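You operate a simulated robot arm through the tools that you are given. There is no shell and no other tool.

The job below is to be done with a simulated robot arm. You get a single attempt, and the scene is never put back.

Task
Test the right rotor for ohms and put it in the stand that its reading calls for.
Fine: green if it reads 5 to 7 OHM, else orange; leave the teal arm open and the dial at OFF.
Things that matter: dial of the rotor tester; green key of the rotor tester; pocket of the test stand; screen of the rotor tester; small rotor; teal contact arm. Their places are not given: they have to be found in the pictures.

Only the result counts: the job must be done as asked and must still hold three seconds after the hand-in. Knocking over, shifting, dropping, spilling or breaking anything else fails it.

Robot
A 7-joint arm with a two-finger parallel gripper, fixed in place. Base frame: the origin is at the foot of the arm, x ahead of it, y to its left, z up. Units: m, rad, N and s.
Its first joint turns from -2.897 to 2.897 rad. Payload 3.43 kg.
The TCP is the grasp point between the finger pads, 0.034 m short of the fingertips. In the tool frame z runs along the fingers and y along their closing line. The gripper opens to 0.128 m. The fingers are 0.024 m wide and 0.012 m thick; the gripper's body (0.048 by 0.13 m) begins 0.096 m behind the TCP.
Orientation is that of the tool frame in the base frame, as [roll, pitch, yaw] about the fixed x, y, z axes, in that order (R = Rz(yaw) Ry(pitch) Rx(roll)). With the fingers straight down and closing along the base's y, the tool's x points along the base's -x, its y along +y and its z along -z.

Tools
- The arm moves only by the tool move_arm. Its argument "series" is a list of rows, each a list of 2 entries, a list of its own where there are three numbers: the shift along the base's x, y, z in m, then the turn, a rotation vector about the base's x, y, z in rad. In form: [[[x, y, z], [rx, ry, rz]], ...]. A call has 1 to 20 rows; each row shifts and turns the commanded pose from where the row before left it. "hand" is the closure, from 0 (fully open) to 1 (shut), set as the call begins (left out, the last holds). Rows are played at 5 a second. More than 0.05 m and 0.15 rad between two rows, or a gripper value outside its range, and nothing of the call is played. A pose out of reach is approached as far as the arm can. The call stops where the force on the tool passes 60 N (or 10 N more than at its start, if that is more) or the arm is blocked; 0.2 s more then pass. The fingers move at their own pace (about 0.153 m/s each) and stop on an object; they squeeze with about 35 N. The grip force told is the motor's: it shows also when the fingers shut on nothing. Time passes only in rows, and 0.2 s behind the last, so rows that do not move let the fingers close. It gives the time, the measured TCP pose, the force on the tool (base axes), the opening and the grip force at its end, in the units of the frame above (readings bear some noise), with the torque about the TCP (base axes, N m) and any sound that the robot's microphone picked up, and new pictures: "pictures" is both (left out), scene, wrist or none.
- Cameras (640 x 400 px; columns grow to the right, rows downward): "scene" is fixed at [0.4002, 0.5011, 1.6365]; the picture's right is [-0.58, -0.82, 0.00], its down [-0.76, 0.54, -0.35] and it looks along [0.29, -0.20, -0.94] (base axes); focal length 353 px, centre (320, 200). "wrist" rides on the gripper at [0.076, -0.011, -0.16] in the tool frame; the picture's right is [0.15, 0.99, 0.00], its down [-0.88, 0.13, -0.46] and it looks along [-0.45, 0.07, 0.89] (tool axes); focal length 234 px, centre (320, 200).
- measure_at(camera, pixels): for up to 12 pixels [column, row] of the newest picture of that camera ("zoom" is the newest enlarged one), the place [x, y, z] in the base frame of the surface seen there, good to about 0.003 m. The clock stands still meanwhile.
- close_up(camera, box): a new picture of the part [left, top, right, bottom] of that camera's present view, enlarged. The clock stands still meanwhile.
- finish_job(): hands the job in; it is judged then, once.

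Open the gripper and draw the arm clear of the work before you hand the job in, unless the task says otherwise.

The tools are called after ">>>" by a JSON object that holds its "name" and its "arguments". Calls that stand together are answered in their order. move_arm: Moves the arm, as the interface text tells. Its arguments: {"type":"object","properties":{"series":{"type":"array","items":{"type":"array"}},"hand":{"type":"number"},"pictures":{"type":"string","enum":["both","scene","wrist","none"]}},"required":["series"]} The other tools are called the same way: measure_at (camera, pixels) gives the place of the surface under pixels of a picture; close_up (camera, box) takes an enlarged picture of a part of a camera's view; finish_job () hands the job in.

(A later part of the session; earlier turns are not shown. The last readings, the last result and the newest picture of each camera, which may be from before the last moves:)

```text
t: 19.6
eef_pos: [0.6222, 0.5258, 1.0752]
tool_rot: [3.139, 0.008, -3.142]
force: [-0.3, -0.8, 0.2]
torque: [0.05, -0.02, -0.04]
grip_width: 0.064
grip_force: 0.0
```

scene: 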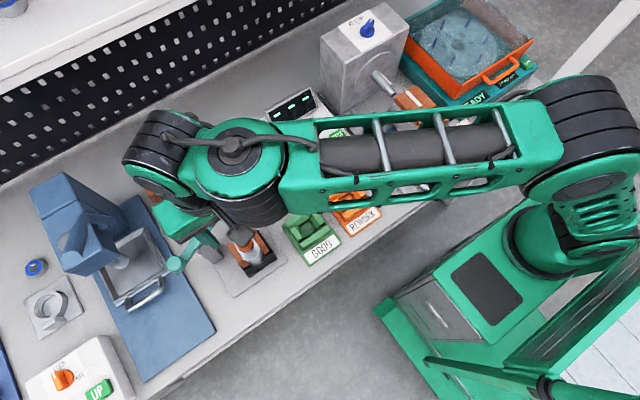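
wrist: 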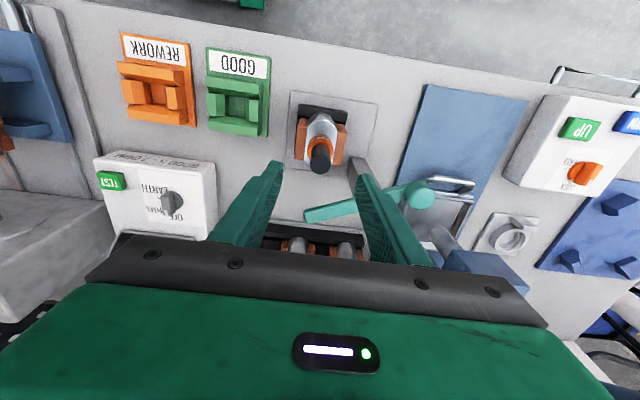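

I close the fingers to a fist and move to the far (+x) side of the teal bar's tip at about (0.745,0.548).

>>> {"name": "move_arm", "arguments": {"series": [[[0.04, 0.005, 0], [0, 0, 0]], [[0.04, 0.008, 0], [0, 0, 0]], [[0.043, 0.009, 0], [0, 0, 0]], [[0, 0, 0], [0, 0, 0]]], "hand": 1.0, "pictures": "both"}}

```text
t: 20.6
eef_pos: [0.7477, 0.5512, 1.0748]
tool_rot: [-3.141, 0.009, -3.141]
force: [-0.4, 0.2, 0.2]
torque: [0.01, -0.02, 0.0]
grip_width: 0.0
grip_force: 32.8
```

scene: 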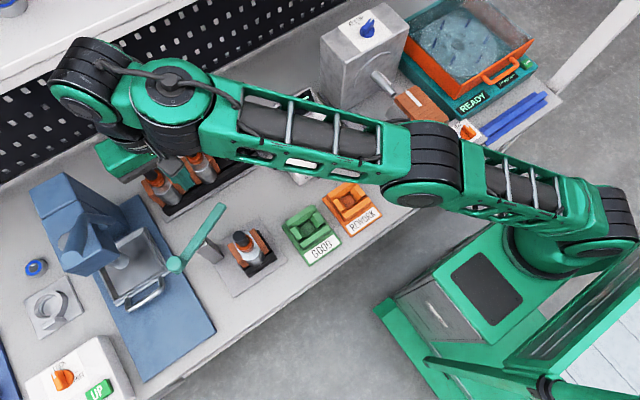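
wrist: 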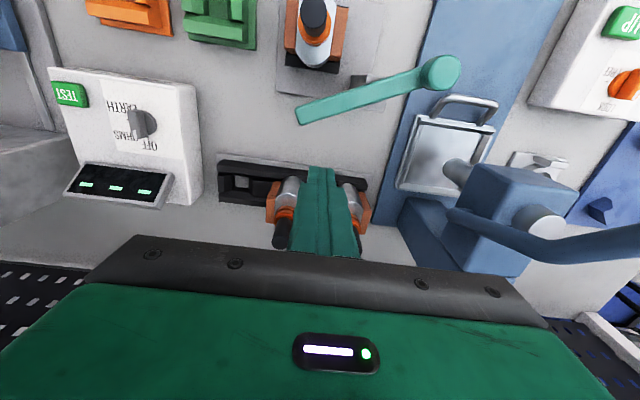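

Good unobstructed view of the bar at (300–460, 70–115). I measure its edges and the scene view before descending.

>>> {"name": "close_up", "arguments": {"camera": "wrist", "box": [270, 0, 490, 140]}}

>>> {"name": "close_up", "arguments": {"camera": "scene", "box": [160, 190, 290, 290]}}

>>> {"name": "measure_at", "arguments": {"camera": "wrist", "pixels": [[297, 107], [302, 122], [300, 114], [360, 87], [366, 101], [363, 94], [415, 82], [440, 72], [358, 79], [314, 17], [425, 62], [455, 75]]}}

```text
2.86 times, centred on (380, 70) of wrist
```

zoom: 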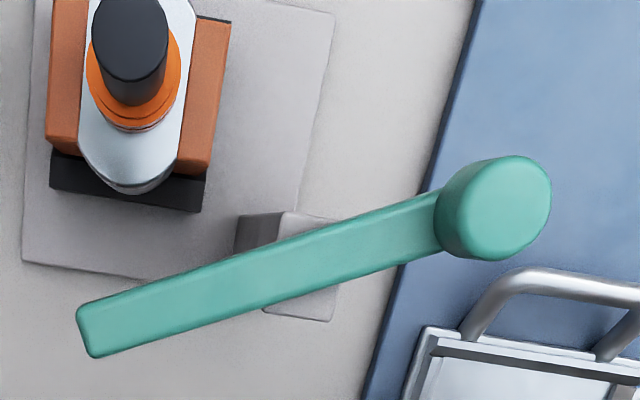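

```text
4.00 times, centred on (225, 240) of scene
```

zoom: 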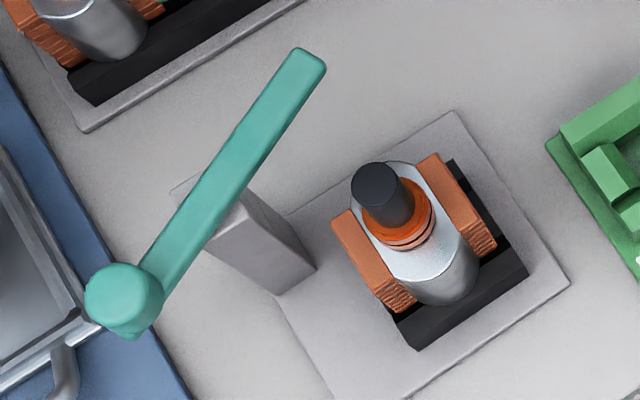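

```text
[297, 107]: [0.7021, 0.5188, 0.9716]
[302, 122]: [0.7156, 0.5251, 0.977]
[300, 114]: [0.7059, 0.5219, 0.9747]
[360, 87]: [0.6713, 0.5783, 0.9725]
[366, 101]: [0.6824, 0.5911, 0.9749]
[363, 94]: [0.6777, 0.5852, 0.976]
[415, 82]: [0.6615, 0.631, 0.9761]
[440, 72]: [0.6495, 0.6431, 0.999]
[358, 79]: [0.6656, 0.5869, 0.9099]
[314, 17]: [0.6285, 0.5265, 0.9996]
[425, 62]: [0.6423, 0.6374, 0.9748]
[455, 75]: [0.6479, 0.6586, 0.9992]
```

Bar axis runs from the knob through the pivot (~(0.674,0.596)) to the tip (~(0.7105,0.519)), z≈0.975. I lower the fist beside the bar tip, clear of it by ~0.02 m.

>>> {"name": "move_arm", "arguments": {"series": [[[0, 0, -0.03], [0, 0, 0]], [[0, 0, -0.03], [0, 0, 0]], [[0, 0, -0.026], [0, 0, 0]], [[0, 0, 0], [0, 0, 0]]], "pictures": "both"}}

```text
t: 21.6
eef_pos: [0.7457, 0.5476, 0.9884]
tool_rot: [3.14, 0.008, 3.142]
force: [0.2, -0.3, 0.3]
torque: [0.02, -0.02, 0.0]
grip_width: 0.0002
grip_force: 32.6
```

scene: 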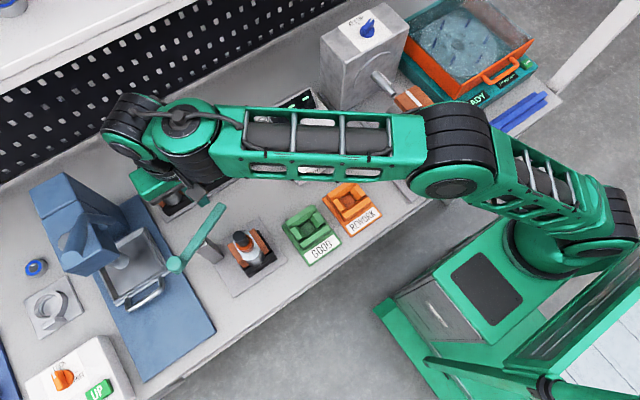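
wrist: 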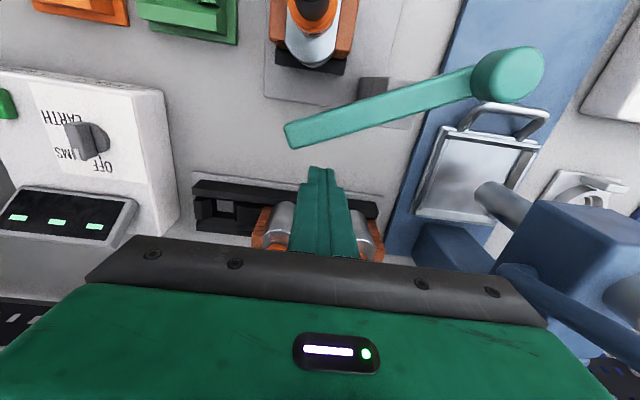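

The fist is just behind the bar tip. I push toward −x in small steps and watch force and the bar's motion.

>>> {"name": "move_arm", "arguments": {"series": [[[-0.008, -0.003, 0], [0, 0, 0]], [[-0.008, -0.003, 0], [0, 0, 0]], [[-0.006, -0.002, 0], [0, 0, 0]], [[-0.006, -0.002, 0], [0, 0, 0]], [[0, 0, 0], [0, 0, 0]]], "pictures": "both"}}

```text
t: 22.8
eef_pos: [0.7166, 0.5379, 0.99]
tool_rot: [3.14, 0.008, -3.142]
force: [-1.1, 0.4, -0.6]
torque: [-0.02, -0.03, 0.0]
grip_width: 0.0
grip_force: 33.0
```

scene: 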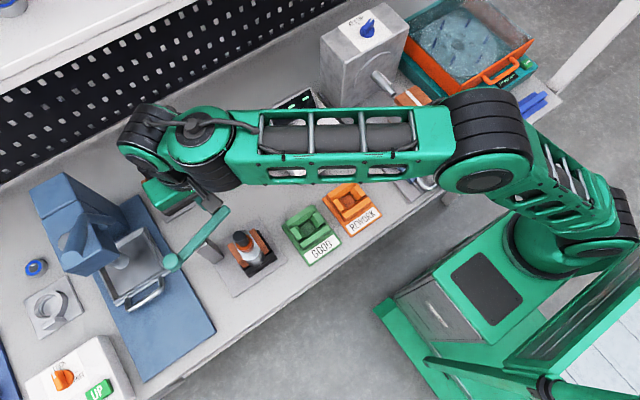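
wrist: 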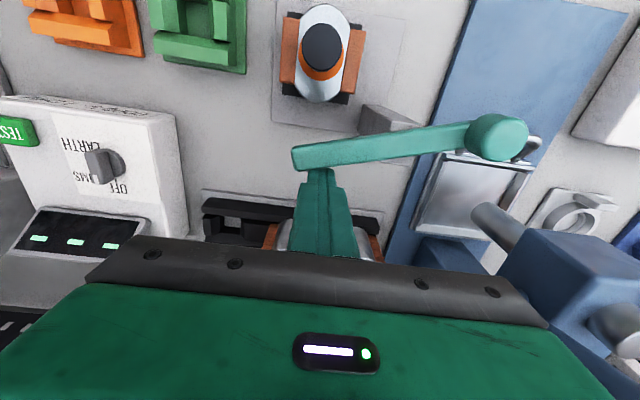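

The bar swings easily around the post. I continue pushing toward the rotor's shaft.

>>> {"name": "move_arm", "arguments": {"series": [[[-0.008, -0.003, 0], [0, 0, 0]], [[-0.008, -0.003, 0], [0, 0, 0]], [[-0.008, -0.003, 0], [0, 0, 0]], [[-0.006, -0.002, 0], [0, 0, 0]], [[0, 0, 0], [0, 0, 0]]], "pictures": "both"}}

```text
t: 24.0
eef_pos: [0.6882, 0.5271, 0.9886]
tool_rot: [3.14, 0.008, -3.141]
force: [-1.0, -0.5, 0.2]
torque: [0.0, 0.01, 0.0]
grip_width: 0.0
grip_force: 32.4
```

scene: 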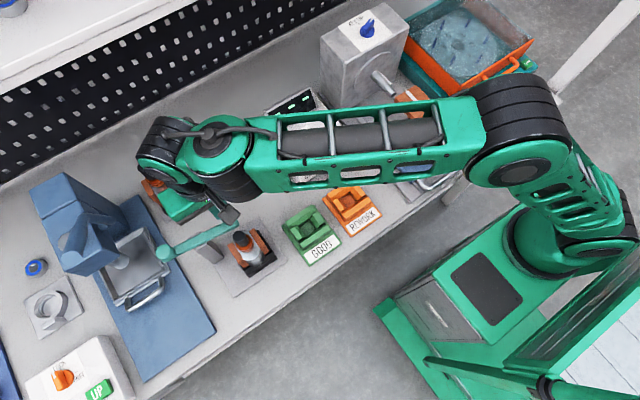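
wrist: 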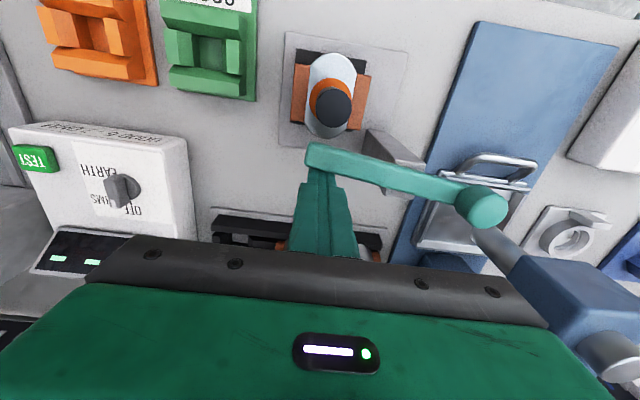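

The tip is close to the shaft now. I go on with 3–4 mm steps and watch for the force to rise when it touches.

>>> {"name": "move_arm", "arguments": {"series": [[[-0.004, -0.001, 0], [0, 0, 0]], [[-0.004, -0.001, 0], [0, 0, 0]], [[-0.004, -0.001, 0], [0, 0, 0]], [[0, 0, 0], [0, 0, 0]]], "pictures": "wrist"}}

>>> {"name": "close_up", "arguments": {"camera": "wrist", "box": [270, 30, 420, 200]}}

```text
t: 25.0
eef_pos: [0.6769, 0.5246, 0.9893]
tool_rot: [3.14, 0.008, 3.141]
force: [4.4, 2.7, 0.7]
torque: [0.06, -0.04, -0.04]
grip_width: 0.0
grip_force: 32.9
```

wrist: 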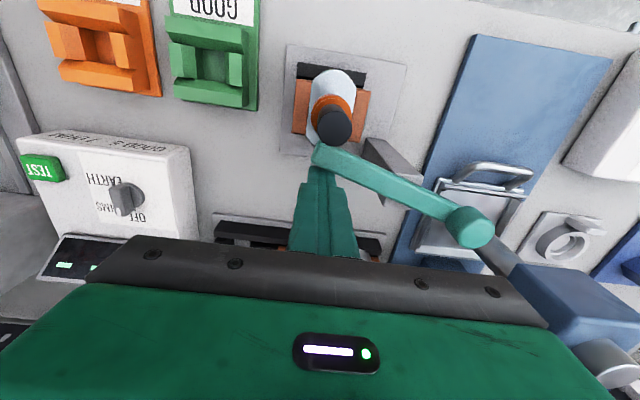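

```text
2.35 times, centred on (345, 115) of wrist
```

zoom: 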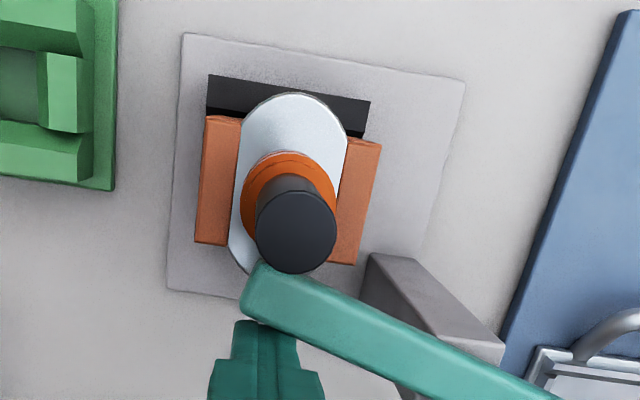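

The force rose to ~5 N and the bar flank meets the shaft at (335,145). I press another millimetre or two gently to make sure of contact.

>>> {"name": "move_arm", "arguments": {"series": [[[-0.0015, -0.0005, 0], [0, 0, 0]], [[-0.001, 0, 0], [0, 0, 0]], [[0, 0, 0], [0, 0, 0]]], "pictures": "wrist"}}

>>> {"name": "close_up", "arguments": {"camera": "wrist", "box": [270, 30, 420, 200]}}

```text
t: 25.8
eef_pos: [0.6747, 0.5236, 0.9895]
tool_rot: [3.138, 0.011, 3.139]
force: [26.9, 9.4, 4.6]
torque: [0.2, -0.33, -0.34]
grip_width: 0.0
grip_force: 33.1
```

wrist: 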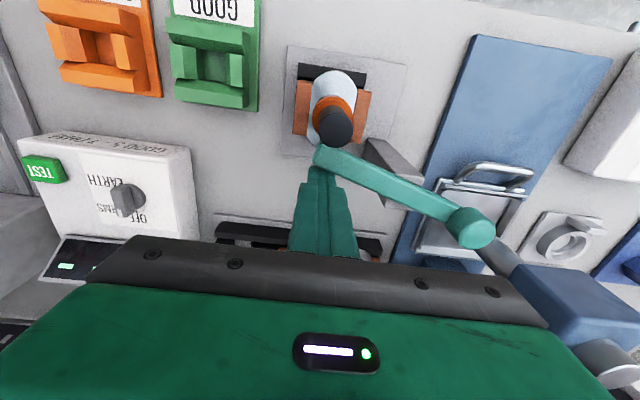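

```text
2.35 times, centred on (345, 115) of wrist
```

zoom: 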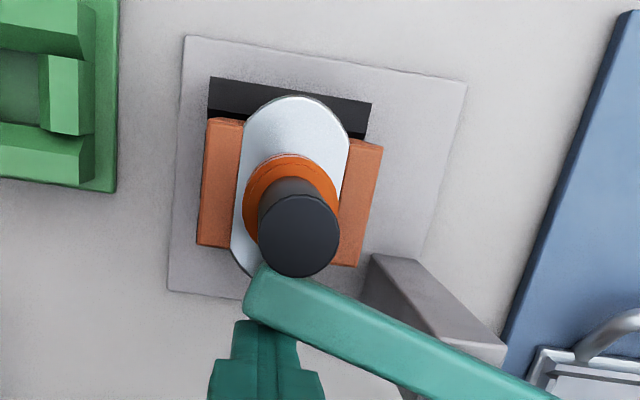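

The force jumped to 27 N, so the bar is firmly against the shaft. I back the fist off and check the bar stays put.

>>> {"name": "move_arm", "arguments": {"series": [[[0.005, 0.001, 0], [0, 0, 0]], [[0.02, 0.0, 0], [0, 0, 0]], [[0, 0, 0.03], [0, 0, 0]], [[0, 0, 0.04], [0, 0, 0]], [[0, 0, 0.02], [0, 0, 0]], [[0, 0, 0], [0, 0, 0]]], "pictures": "both"}}

>>> {"name": "close_up", "arguments": {"camera": "wrist", "box": [270, 30, 450, 200]}}

```text
t: 27.2
eef_pos: [0.698, 0.5247, 1.081]
tool_rot: [3.139, 0.009, -3.14]
force: [-0.6, -0.6, 0.8]
torque: [0.01, 0.02, -0.01]
grip_width: 0.0002
grip_force: 33.2
```

scene: 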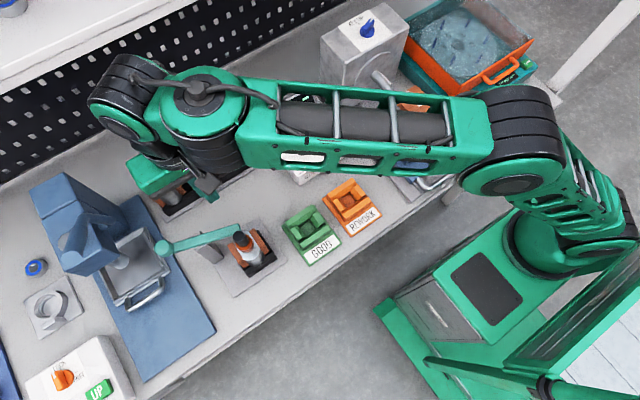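
wrist: 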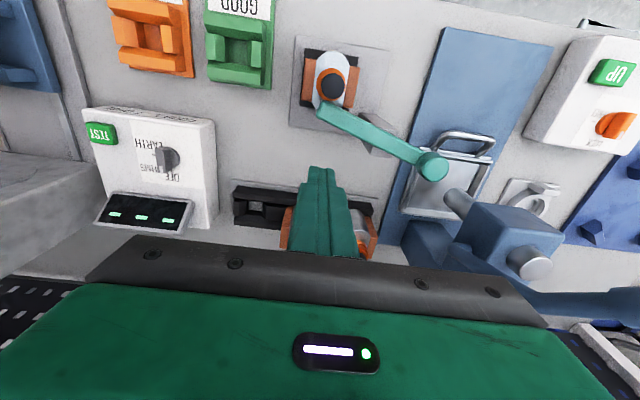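

```text
2.35 times, centred on (360, 115) of wrist
```

zoom: 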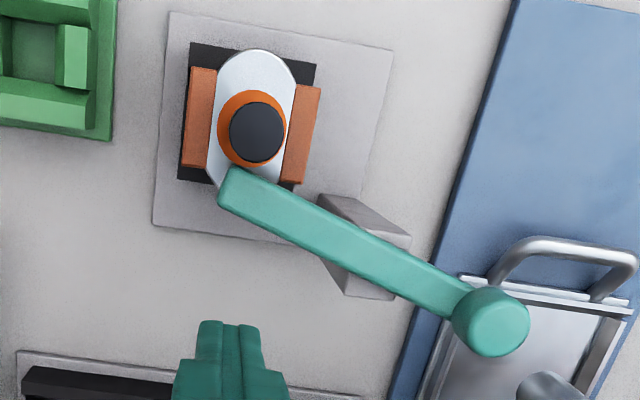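

The bar stays in contact. Now to the tester: I move above and slightly behind the dial to see it from straight overhead.

>>> {"name": "move_arm", "arguments": {"series": [[[0.02, -0.04, 0], [0, 0, 0]], [[0.02, -0.045, 0], [0, 0, 0]], [[0.02, -0.045, 0], [0, 0, 0]], [[0.02, -0.045, 0], [0, 0, 0]], [[0.02, -0.045, 0], [0, 0, 0]], [[0, 0, 0], [0, 0, 0]]], "pictures": "both"}}

>>> {"name": "close_up", "arguments": {"camera": "wrist", "box": [250, 40, 410, 180]}}

```text
t: 28.6
eef_pos: [0.7967, 0.3044, 1.0791]
tool_rot: [3.139, 0.01, -3.141]
force: [0.1, 0.5, 0.7]
torque: [0.0, -0.03, -0.01]
grip_width: 0.0
grip_force: 33.3
```

scene: 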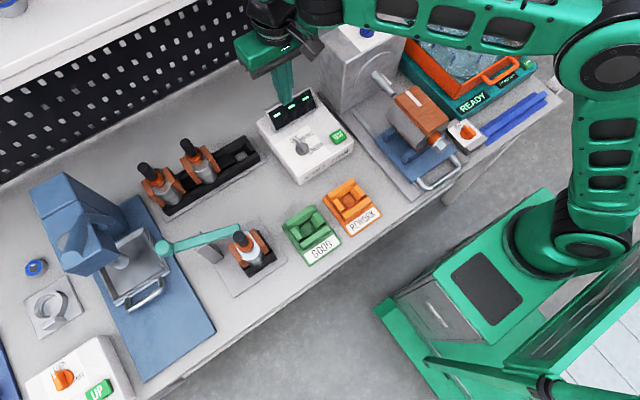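
wrist: 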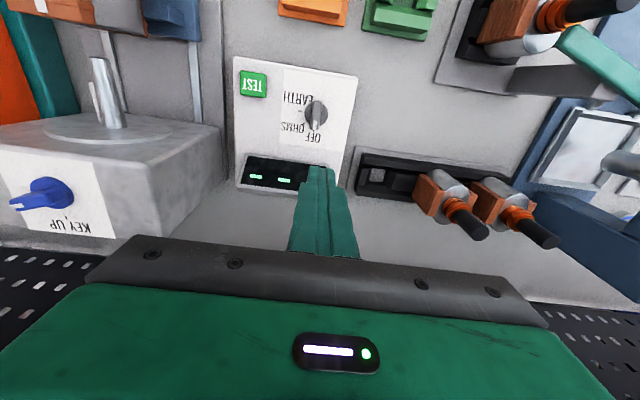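

```text
2.86 times, centred on (330, 110) of wrist
```

zoom: 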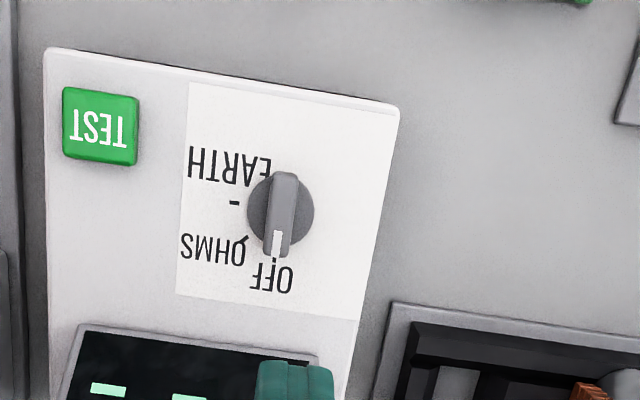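

The dial layout is clear: OFF tick points along +x (pointer there now), EARTH tick along −y, OHMS at 45° between. I measure the dial ridge, disc and TEST key positions.

>>> {"name": "measure_at", "arguments": {"camera": "zoom", "pixels": [[284, 180], [279, 215], [275, 250], [254, 205], [307, 213], [270, 215], [292, 215], [243, 240], [235, 202], [274, 262], [100, 125], [350, 200]]}}

>>> {"name": "measure_at", "arguments": {"camera": "scene", "pixels": [[303, 149], [300, 144], [306, 152], [297, 141], [338, 137], [333, 138], [342, 136], [337, 131], [339, 142]]}}

```text
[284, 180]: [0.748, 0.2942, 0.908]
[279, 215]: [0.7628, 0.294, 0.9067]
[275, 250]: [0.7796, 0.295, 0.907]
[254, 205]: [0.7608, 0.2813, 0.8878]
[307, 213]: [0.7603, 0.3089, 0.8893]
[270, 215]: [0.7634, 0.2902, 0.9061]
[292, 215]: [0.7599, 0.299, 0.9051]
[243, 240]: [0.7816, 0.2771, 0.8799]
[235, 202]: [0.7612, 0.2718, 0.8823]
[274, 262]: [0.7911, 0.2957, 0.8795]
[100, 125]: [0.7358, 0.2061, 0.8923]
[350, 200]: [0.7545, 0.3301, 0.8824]
```

```text
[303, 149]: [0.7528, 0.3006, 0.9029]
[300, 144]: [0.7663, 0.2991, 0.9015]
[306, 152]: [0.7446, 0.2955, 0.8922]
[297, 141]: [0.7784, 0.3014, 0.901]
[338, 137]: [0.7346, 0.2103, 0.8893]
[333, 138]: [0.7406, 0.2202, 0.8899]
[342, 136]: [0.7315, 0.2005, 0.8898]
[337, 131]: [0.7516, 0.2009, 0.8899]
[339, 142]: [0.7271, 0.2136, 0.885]
```

Dial axis ≈(0.761,0.295), ridge top z≈0.907, disc top ≈0.8885. I move over the dial with the fingers opened to ~0.045 m, staying high first.

>>> {"name": "move_arm", "arguments": {"series": [[[-0.018, -0.005, -0.03], [0, 0, 0]], [[-0.018, -0.0045, -0.03], [0, 0, 0]], [[0, 0, -0.03], [0, 0, 0]], [[0, 0, 0], [0, 0, 0]]], "hand": 0.62, "pictures": "wrist"}}

```text
t: 29.6
eef_pos: [0.7616, 0.2947, 0.9895]
tool_rot: [3.141, 0.008, 3.14]
force: [0.3, -0.8, -0.5]
torque: [-0.02, 0.03, -0.02]
grip_width: 0.0484
grip_force: 0.0
```

wrist: 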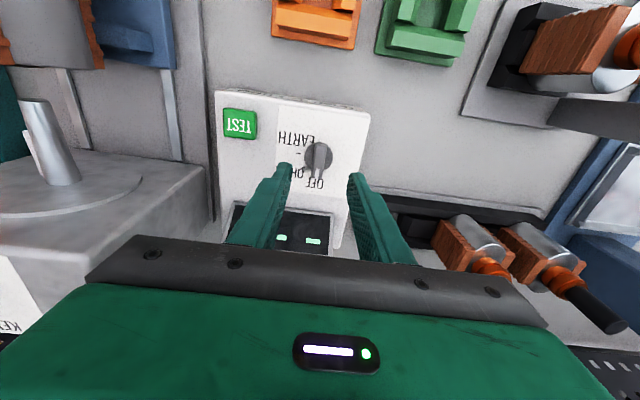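

The dial (318,155) sits between and below the fingers. I descend to z≈0.927.

>>> {"name": "move_arm", "arguments": {"series": [[[0, 0, -0.025], [0, 0, 0]], [[0, 0, -0.025], [0, 0, 0]], [[0, 0, -0.012], [0, 0, 0]], [[0, 0, 0], [0, 0, 0]]], "pictures": "wrist"}}

>>> {"name": "close_up", "arguments": {"camera": "wrist", "box": [250, 110, 390, 230]}}

```text
t: 30.6
eef_pos: [0.7617, 0.295, 0.927]
tool_rot: [3.139, 0.008, 3.14]
force: [-0.1, -0.4, -0.6]
torque: [0.0, 0.03, -0.01]
grip_width: 0.0483
grip_force: 0.1
```

wrist: 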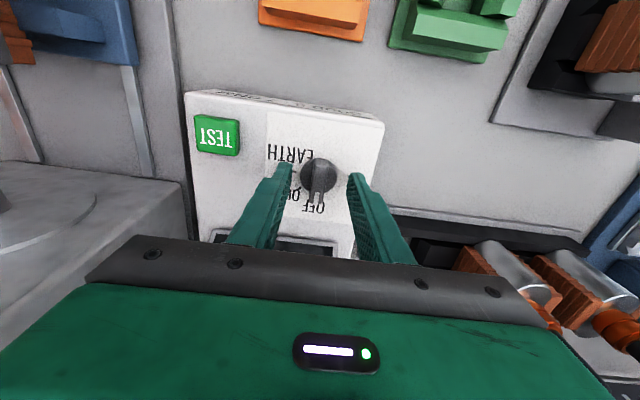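

```text
3.33 times, centred on (320, 170) of wrist
```

zoom: 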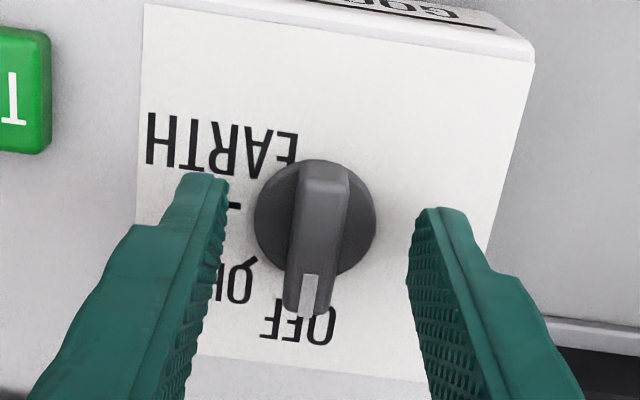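

The ridge is centred between the fingers. I close on it.

>>> {"name": "move_arm", "arguments": {"series": [[[0, 0, 0], [0, 0, 0]], [[0, 0, 0], [0, 0, 0]], [[0, 0, 0], [0, 0, 0]]], "hand": 1.0, "pictures": "wrist"}}

```text
t: 31.4
eef_pos: [0.7618, 0.2941, 0.9264]
tool_rot: [3.139, 0.008, 3.142]
force: [-1.9, -8.6, -0.7]
torque: [-0.32, 0.01, -0.04]
grip_width: 0.0127
grip_force: 45.5
```

wrist: 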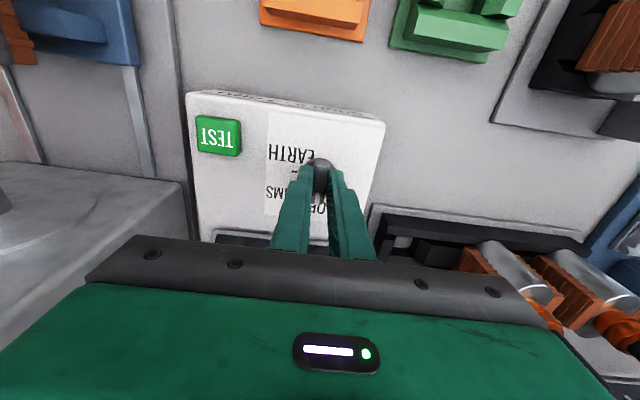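

The ridge is gripped (0.0127 m). I turn the tool −45° about z toward OHMS in small rows.

>>> {"name": "move_arm", "arguments": {"series": [[[0, -0.001, 0], [0, 0, -0.1]], [[0, 0, 0], [0, 0, -0.1371]], [[0, 0, 0], [0, 0, -0.1371]], [[0, 0, 0], [0, 0, -0.1371]], [[0, 0, 0], [0, 0, -0.1371]], [[0, 0, 0], [0, 0, -0.1371]], [[0, 0, 0], [0, 0, 0]]], "pictures": "both"}}

>>> {"name": "close_up", "arguments": {"camera": "wrist", "box": [240, 90, 400, 220]}}

>>> {"name": "close_up", "arguments": {"camera": "scene", "box": [250, 70, 370, 170]}}

```text
t: 33.0
eef_pos: [0.7617, 0.2974, 0.9268]
tool_rot: [3.138, 0.009, 2.36]
force: [12.3, 27.8, -2.2]
torque: [0.59, -0.43, 0.12]
grip_width: 0.0127
grip_force: 45.1
```

scene: 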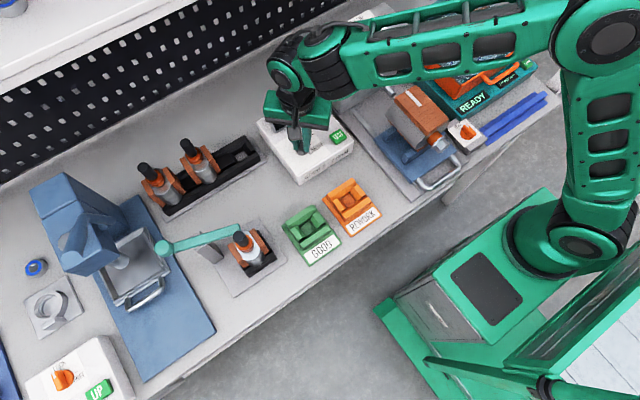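
wrist: 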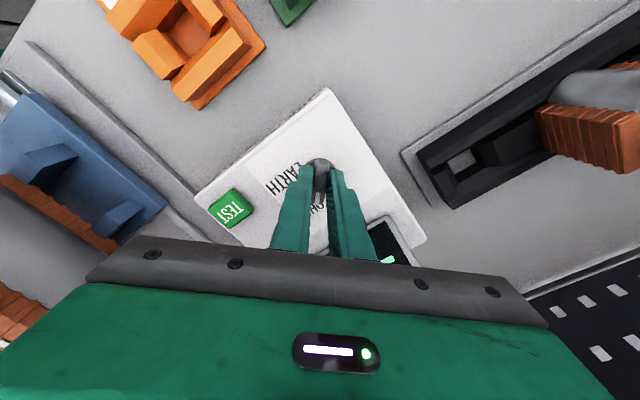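

```text
3.08 times, centred on (320, 155) of wrist
```

zoom: 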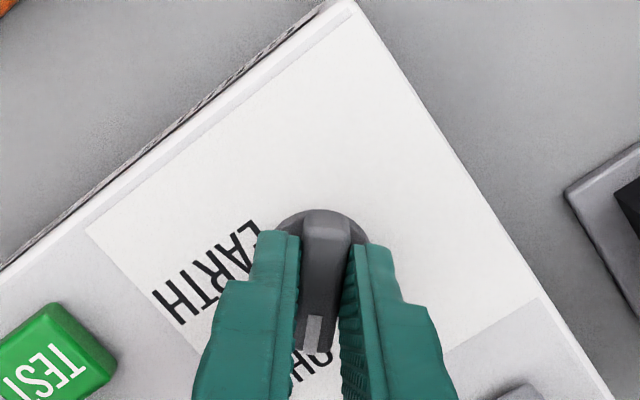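

```text
4.00 times, centred on (310, 120) of scene
```

zoom: 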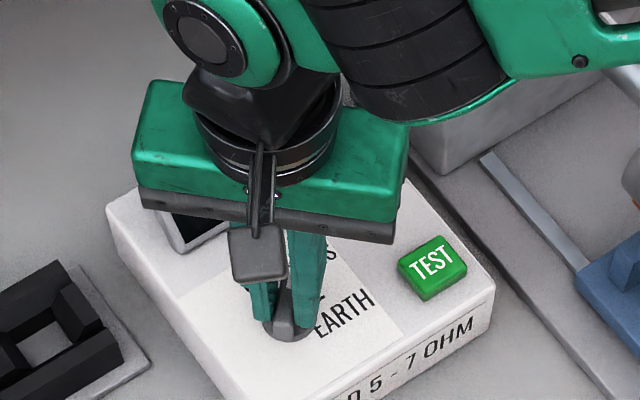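

The dial turned with the tool (pointer now toward OHMS) with ~30 N side load from slight off-centre; I ease that by shifting along the force and open the fingers.

>>> {"name": "move_arm", "arguments": {"series": [[[0.001, 0.003, 0], [0, 0, 0]], [[0, 0, 0], [0, 0, 0]]], "pictures": "none"}}

>>> {"name": "move_arm", "arguments": {"series": [[[0, 0, 0], [0, 0, 0]], [[0, 0, 0], [0, 0, 0]], [[0, 0, 0], [0, 0, 0]]], "hand": 0.62, "pictures": "wrist"}}

>>> {"name": "close_up", "arguments": {"camera": "wrist", "box": [240, 90, 400, 220]}}

```text
t: 33.6
eef_pos: [0.7635, 0.2961, 0.9265]
tool_rot: [3.141, 0.012, 2.355]
force: [3.6, 6.6, 6.5]
torque: [0.94, 0.73, 0.04]
grip_width: 0.0129
grip_force: 45.2
```

```text
t: 34.4
eef_pos: [0.7629, 0.2962, 0.9262]
tool_rot: [-3.141, 0.009, 2.356]
force: [-0.3, 0.0, 0.6]
torque: [-0.02, 0.04, -0.04]
grip_width: 0.0485
grip_force: 0.0
```

wrist: 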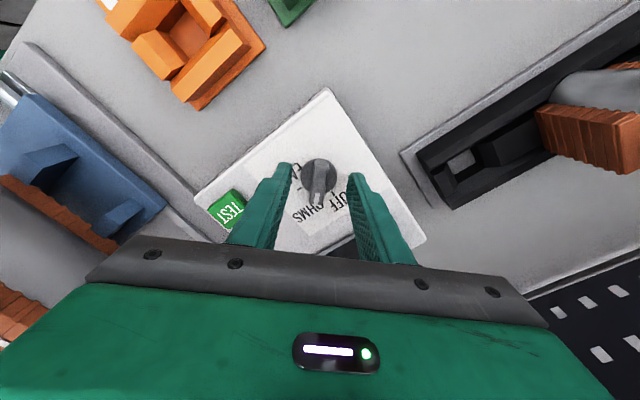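

```text
3.08 times, centred on (320, 155) of wrist
```

zoom: 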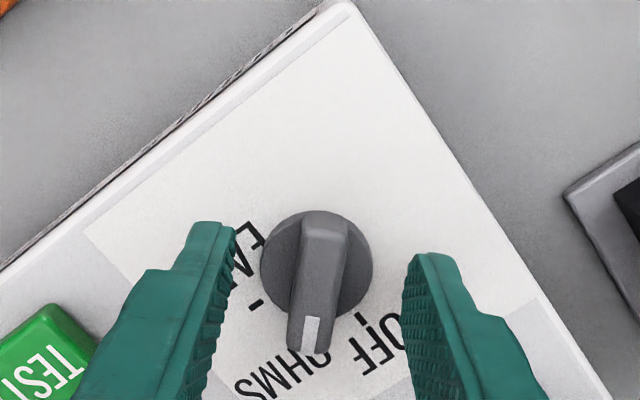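

The pointer is on OHMS. I raise clear of the dial, close the fist and move over the TEST key at about (0.737,0.208).

>>> {"name": "move_arm", "arguments": {"series": [[[0, 0, 0.03], [0, 0, 0]], [[0, 0, 0.03], [0, 0, 0]], [[-0.01, -0.04, 0], [0, 0, 0]], [[-0.0159, -0.0482, 0], [0, 0, 0]], [[0, 0, 0], [0, 0, 0]]], "hand": 1.0, "pictures": "both"}}

```text
refused: row 4 steps farther than a row can; nothing moved
```

>>> {"name": "move_arm", "arguments": {"series": [[[0, 0, 0.03], [0, 0, 0]], [[0, 0, 0.03], [0, 0, 0]], [[-0.008, -0.03, 0], [0, 0, 0]], [[-0.009, -0.03, 0], [0, 0, 0]], [[-0.009, -0.0282, 0], [0, 0, 0]], [[0, 0, 0], [0, 0, 0]]], "pictures": "both"}}

```text
t: 35.8
eef_pos: [0.7365, 0.2086, 0.9876]
tool_rot: [3.139, 0.008, 2.357]
force: [-0.2, 0.1, 0.1]
torque: [0.01, -0.01, -0.01]
grip_width: 0.0485
grip_force: 0.1
```

scene: 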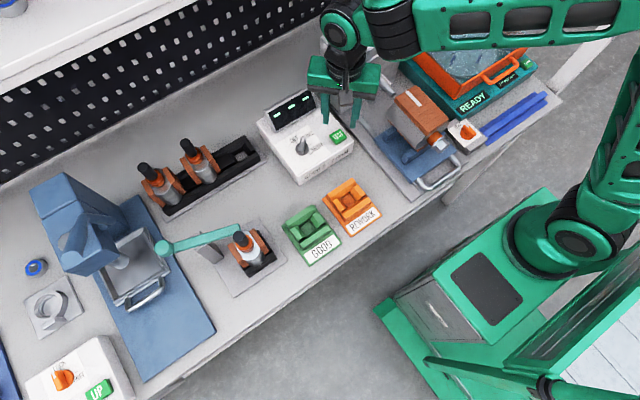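
wrist: 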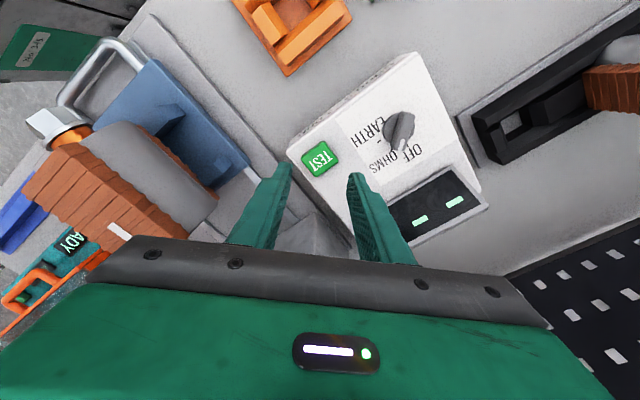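

The screen stays visible in the scene (293,108). I check the neighbouring grey machine's extents near the key before lowering.

>>> {"name": "measure_at", "arguments": {"camera": "scene", "pixels": [[335, 90], [322, 45], [350, 20], [400, 30], [385, 115], [410, 105], [400, 130], [352, 108], [365, 105], [338, 137], [334, 140], [342, 134]]}}

>>> {"name": "measure_at", "arguments": {"camera": "wrist", "pixels": [[320, 158], [308, 160], [332, 157], [318, 147], [322, 170], [340, 240], [300, 240], [280, 215]]}}

```text
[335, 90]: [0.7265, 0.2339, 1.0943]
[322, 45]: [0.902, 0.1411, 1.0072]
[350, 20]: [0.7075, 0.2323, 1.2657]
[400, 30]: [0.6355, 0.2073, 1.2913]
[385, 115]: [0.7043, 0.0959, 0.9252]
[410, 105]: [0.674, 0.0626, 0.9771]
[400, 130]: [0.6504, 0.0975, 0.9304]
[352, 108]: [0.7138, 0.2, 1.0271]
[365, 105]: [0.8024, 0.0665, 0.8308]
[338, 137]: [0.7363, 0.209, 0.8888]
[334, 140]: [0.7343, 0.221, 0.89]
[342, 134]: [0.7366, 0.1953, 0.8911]
```

```text
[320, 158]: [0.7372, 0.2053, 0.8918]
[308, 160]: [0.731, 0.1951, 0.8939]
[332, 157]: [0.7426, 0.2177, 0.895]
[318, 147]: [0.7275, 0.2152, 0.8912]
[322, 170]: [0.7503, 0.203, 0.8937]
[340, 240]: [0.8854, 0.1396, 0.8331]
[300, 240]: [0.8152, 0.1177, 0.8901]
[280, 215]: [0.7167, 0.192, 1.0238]
```

Key centre ≈(0.738,0.207), top z≈0.891; surroundings are clear. I close the fist and lower to just above the key.

>>> {"name": "move_arm", "arguments": {"series": [[[0.001, -0.001, 0], [0, 0, 0]], [[0, 0, -0.02], [0, 0, 0]], [[0, 0, -0.02], [0, 0, 0]], [[0, 0, -0.012], [0, 0, 0]], [[0, 0, 0], [0, 0, 0]]], "hand": 1.0, "pictures": "both"}}

```text
t: 37.0
eef_pos: [0.7381, 0.2074, 0.9348]
tool_rot: [3.14, 0.007, 2.355]
force: [0.5, -0.1, 0.9]
torque: [-0.02, 0.0, -0.02]
grip_width: 0.0
grip_force: 33.2
```

scene: 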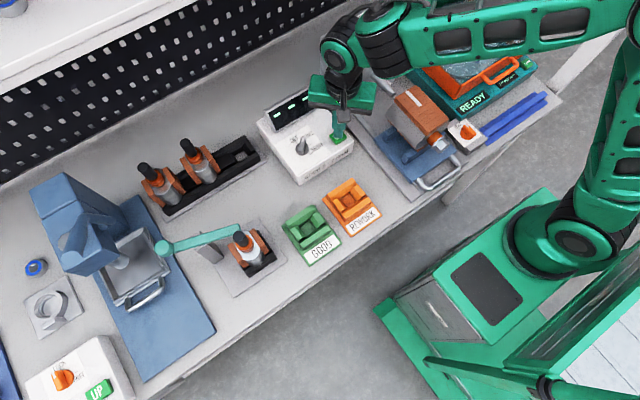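
wrist: 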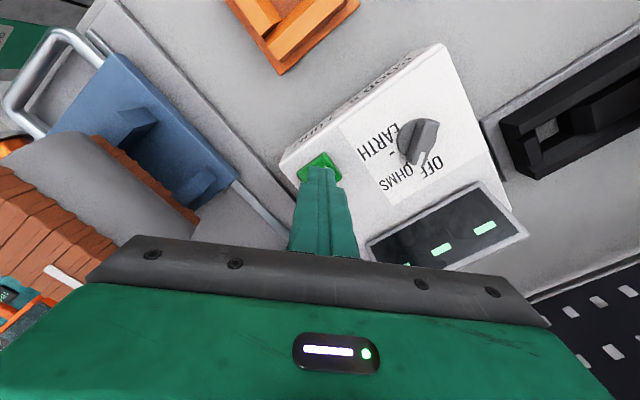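

The fist is right above the key, and the screen (dashes) is visible from the wrist camera. I press down in 2 mm steps.

>>> {"name": "move_arm", "arguments": {"series": [[[0, 0, -0.006], [0, 0, 0]], [[0, 0, -0.003], [0, 0, 0]], [[0, 0, -0.002], [0, 0, 0]], [[0, 0, -0.002], [0, 0, 0]]], "pictures": "both"}}

>>> {"name": "close_up", "arguments": {"camera": "wrist", "box": [350, 150, 540, 280]}}

>>> {"name": "close_up", "arguments": {"camera": "scene", "box": [250, 70, 370, 170]}}

```text
t: 38.0
eef_pos: [0.7376, 0.2084, 0.9225]
tool_rot: [3.139, 0.01, 2.354]
force: [-0.3, 0.0, 2.2]
torque: [0.03, -0.01, 0.0]
grip_width: 0.0003
grip_force: 33.4
```

scene: 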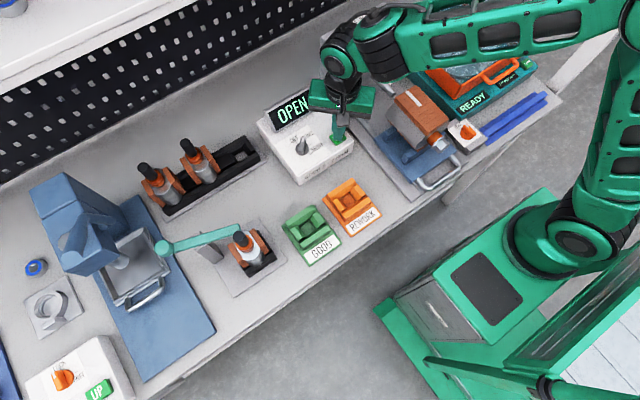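
wrist: 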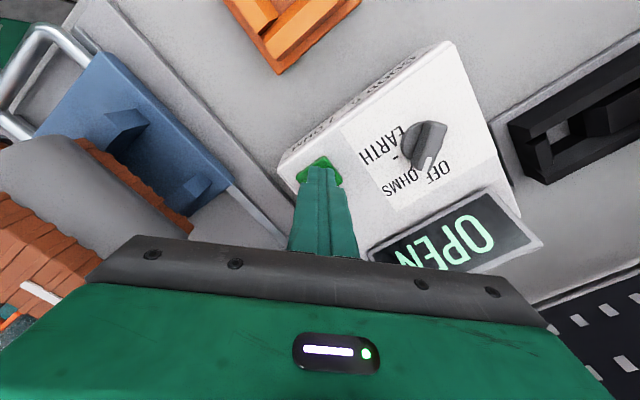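

```text
3.08 times, centred on (445, 215) of wrist
```

zoom: 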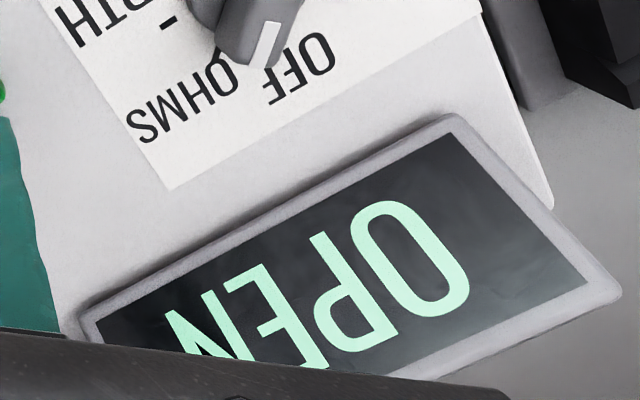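

```text
4.00 times, centred on (310, 120) of scene
```

zoom: 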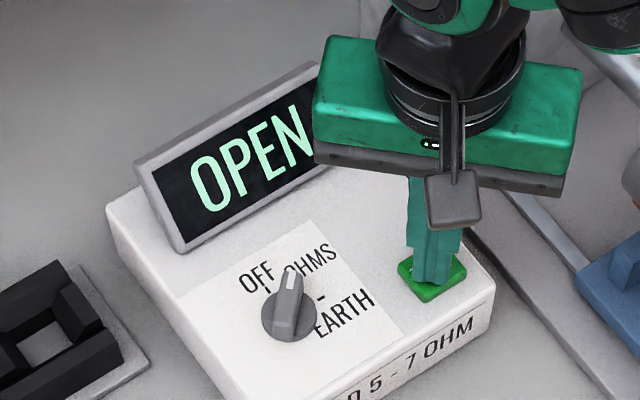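

The key works, but the screen reads OPEN: the contact arm isn't making contact. I release the key and inspect the arm against the rotor.

>>> {"name": "move_arm", "arguments": {"series": [[[0, 0, 0.01], [0, 0, 0]], [[0, 0, 0.03], [0, 0, 0]], [[0, 0, 0.03], [0, 0, 0]], [[0, 0, 0], [0, 0, 0]]], "pictures": "both"}}

>>> {"name": "close_up", "arguments": {"camera": "scene", "box": [150, 210, 290, 290]}}

>>> {"name": "close_up", "arguments": {"camera": "scene", "box": [210, 215, 280, 280]}}

```text
t: 39.0
eef_pos: [0.7383, 0.2059, 0.9918]
tool_rot: [-3.14, 0.009, 2.355]
force: [-0.5, -0.5, 0.1]
torque: [0.02, -0.02, 0.0]
grip_width: 0.0
grip_force: 33.1
```

scene: 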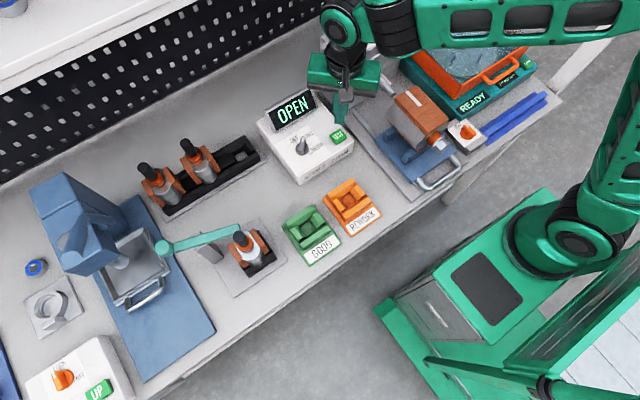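
wrist: 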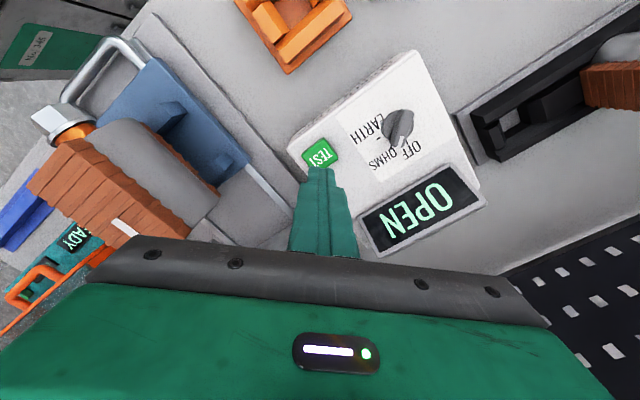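

```text
4.57 times, centred on (220, 250) of scene
```

zoom: 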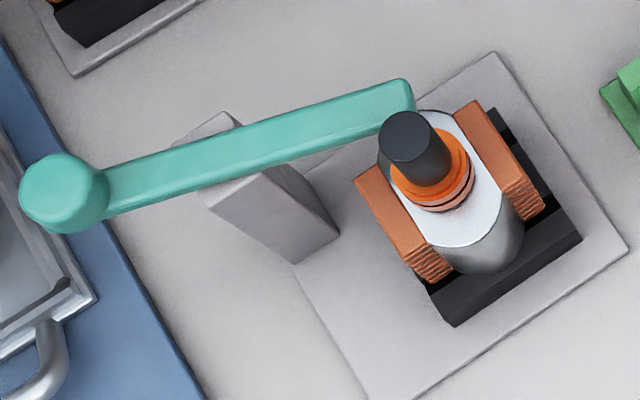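

```text
6.15 times, centred on (245, 248) of scene
```

zoom: 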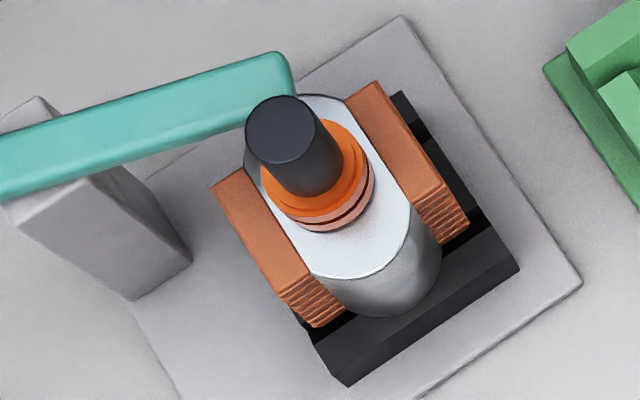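

The bar lies behind the shaft, possibly with a small gap after rebounding. I measure the bar line and shaft/collar precisely.

>>> {"name": "measure_at", "arguments": {"camera": "zoom", "pixels": [[30, 160], [120, 125], [200, 98], [270, 72], [278, 57], [288, 85], [200, 135], [230, 128], [280, 125], [262, 175], [325, 200], [345, 160]]}}

>>> {"name": "measure_at", "arguments": {"camera": "scene", "pixels": [[164, 249], [175, 247], [190, 243], [200, 241], [210, 238.5], [220, 236], [230, 233.5], [238, 231.5]]}}

```text
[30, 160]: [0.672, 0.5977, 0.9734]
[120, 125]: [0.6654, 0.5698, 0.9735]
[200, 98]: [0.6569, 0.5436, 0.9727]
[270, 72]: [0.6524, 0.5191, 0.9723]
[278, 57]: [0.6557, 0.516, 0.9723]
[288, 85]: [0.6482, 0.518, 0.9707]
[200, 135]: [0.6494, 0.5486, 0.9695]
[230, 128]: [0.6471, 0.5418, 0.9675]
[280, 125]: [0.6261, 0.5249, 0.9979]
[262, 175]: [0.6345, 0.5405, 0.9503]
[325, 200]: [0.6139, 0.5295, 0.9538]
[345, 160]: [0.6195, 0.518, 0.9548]
```

```text
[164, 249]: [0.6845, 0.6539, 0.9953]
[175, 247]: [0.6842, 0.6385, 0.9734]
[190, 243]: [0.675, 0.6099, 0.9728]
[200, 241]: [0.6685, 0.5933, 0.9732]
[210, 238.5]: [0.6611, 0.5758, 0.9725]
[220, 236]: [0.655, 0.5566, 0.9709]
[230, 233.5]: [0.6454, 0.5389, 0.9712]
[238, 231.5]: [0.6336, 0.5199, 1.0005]
```

The screen latches OPEN. The bar's near edge seems ~17 mm from the rotor axis, so I want a side view. I raise, turn the tool back to yaw π and retreat toward the robot side.

>>> {"name": "move_arm", "arguments": {"series": [[[-0.01, 0.0, 0.04], [0, 0, 0]], [[-0.02, 0.02, 0.04], [0, 0, 0.13]], [[-0.03, 0.035, 0], [0, 0, 0.13]], [[-0.03, 0.035, 0], [0, 0, 0.13]], [[-0.03, 0.035, 0], [0, 0, 0.13]], [[-0.03, 0.035, 0], [0, 0, 0.13]], [[-0.03, 0.035, 0], [0, 0, 0.135]], [[-0.03, 0.035, 0], [0, 0, 0]], [[-0.03, 0.035, 0], [0, 0, 0]], [[0, 0.03, 0], [0, 0, 0]], [[0, 0, 0], [0, 0, 0]]], "pictures": "scene"}}

```text
t: 41.4
eef_pos: [0.4983, 0.5009, 1.0725]
tool_rot: [3.138, 0.008, -3.14]
force: [0.0, -0.1, 0.2]
torque: [0.0, 0.01, -0.01]
grip_width: 0.0001
grip_force: 33.3
```

scene: 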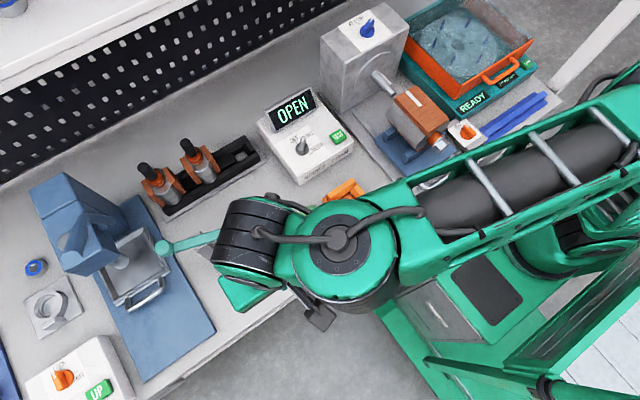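

I tilt the tool so the wrist camera looks more horizontally at the rotor and arm.

>>> {"name": "move_arm", "arguments": {"series": [[[-0.008, 0.006, 0], [0, -0.13, 0]], [[-0.01, 0.006, 0], [0, -0.13, 0]], [[-0.01, 0.006, 0], [0, -0.13, 0]], [[-0.01, 0.006, 0], [0, -0.13, 0]], [[-0.01, 0.006, 0], [0, -0.13, 0]], [[0, 0, 0], [0, 0, 0]]], "pictures": "wrist"}}

>>> {"name": "close_up", "arguments": {"camera": "wrist", "box": [260, 100, 420, 240]}}

```text
t: 43.0
eef_pos: [0.5103, 0.5016, 1.0868]
tool_rot: [3.119, 0.677, 3.002]
force: [-0.8, 0.6, -0.8]
torque: [-0.08, -0.05, -0.04]
grip_width: 0.0
grip_force: 33.2
stopped in row 6: the arm was blocked; the commanded pose is now the measured one
```

wrist: 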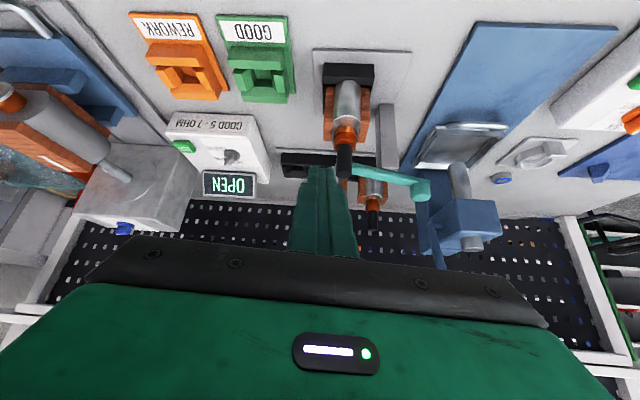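

```text
2.86 times, centred on (340, 170) of wrist
```

zoom: 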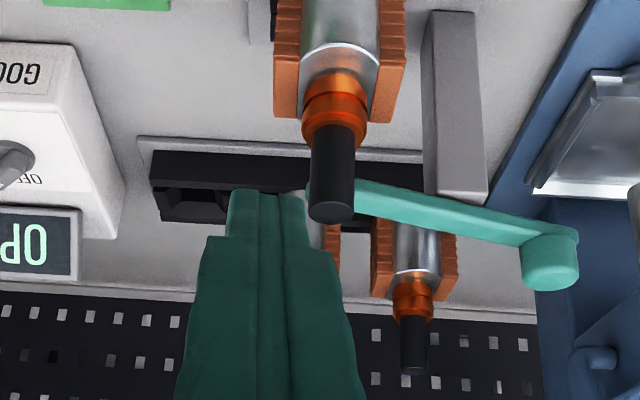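

From the images: while pressed, the bar touched the shaft (edge ≈ 1 shaft radius), but after my quick retreat it had sprung back (≈1.6 radii). I need to close it gently and retreat slowly. First I undo the tilt.

>>> {"name": "move_arm", "arguments": {"series": [[[0, 0, 0], [0, 0.13, 0]], [[0, 0, 0], [0, 0.13, 0]], [[0, 0, 0], [0, 0.13, 0]], [[0, 0, 0], [0, 0.13, 0]], [[0, 0, 0], [0, 0.13, 0]], [[0, 0, 0], [0, 0, 0]]], "pictures": "none"}}

```text
t: 44.4
eef_pos: [0.4893, 0.5101, 1.0804]
tool_rot: [-3.093, 0.027, 3.067]
force: [0.2, 0.6, 0.3]
torque: [0.0, 0.02, -0.01]
grip_width: 0.0
grip_force: 33.1
```

I correct the small residual tilt, turn the fist −20° so its face will be flush with the bar, and pass above the rotor to the bar's far side at (0.690,0.517).

>>> {"name": "move_arm", "arguments": {"series": [[[0, 0, 0.005], [0.05, 0.023, 0]], [[0.02, 0, 0.005], [0, 0, -0.14]], [[0.04, 0.002, 0], [0, 0, -0.137]], [[0.04, 0.002, 0], [0, 0, 0]], [[0.04, 0.002, 0], [0, 0, 0]], [[0.04, 0.001, 0], [0, 0, 0]], [[0.021, 0, 0], [0, 0, 0]], [[0, 0, 0], [0, 0, 0]]], "pictures": "both"}}

>>> {"name": "close_up", "arguments": {"camera": "wrist", "box": [260, 30, 440, 190]}}

```text
t: 46.2
eef_pos: [0.6903, 0.5212, 1.0908]
tool_rot: [-3.142, 0.0, 2.789]
force: [-0.3, 0.2, 0.4]
torque: [-0.01, 0.01, 0.02]
grip_width: 0.0001
grip_force: 33.0
```

scene: 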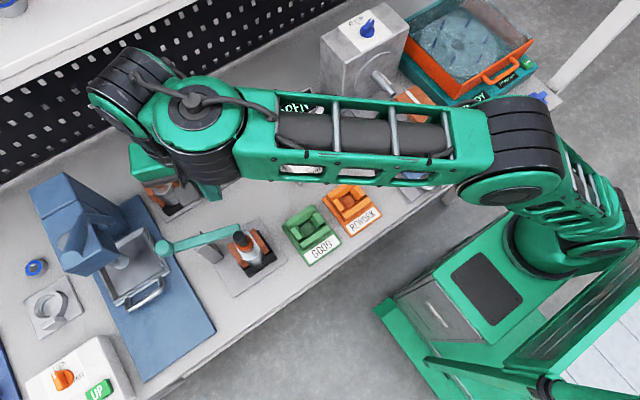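
wrist: 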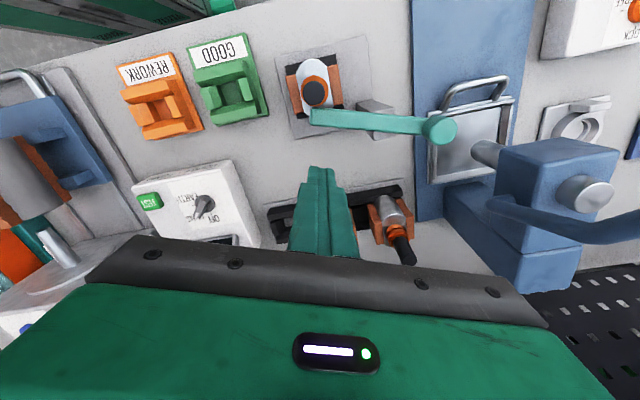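

```text
2.50 times, centred on (350, 110) of wrist
```

zoom: 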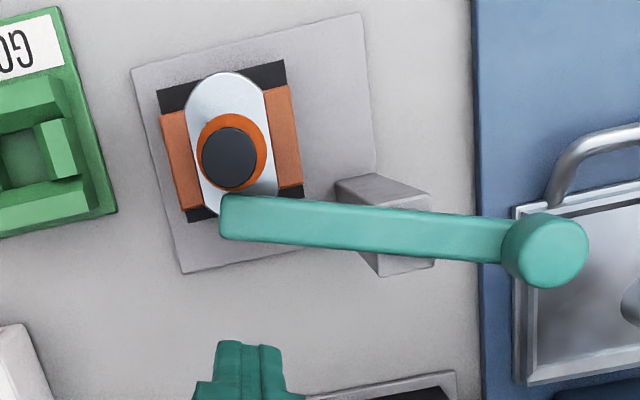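

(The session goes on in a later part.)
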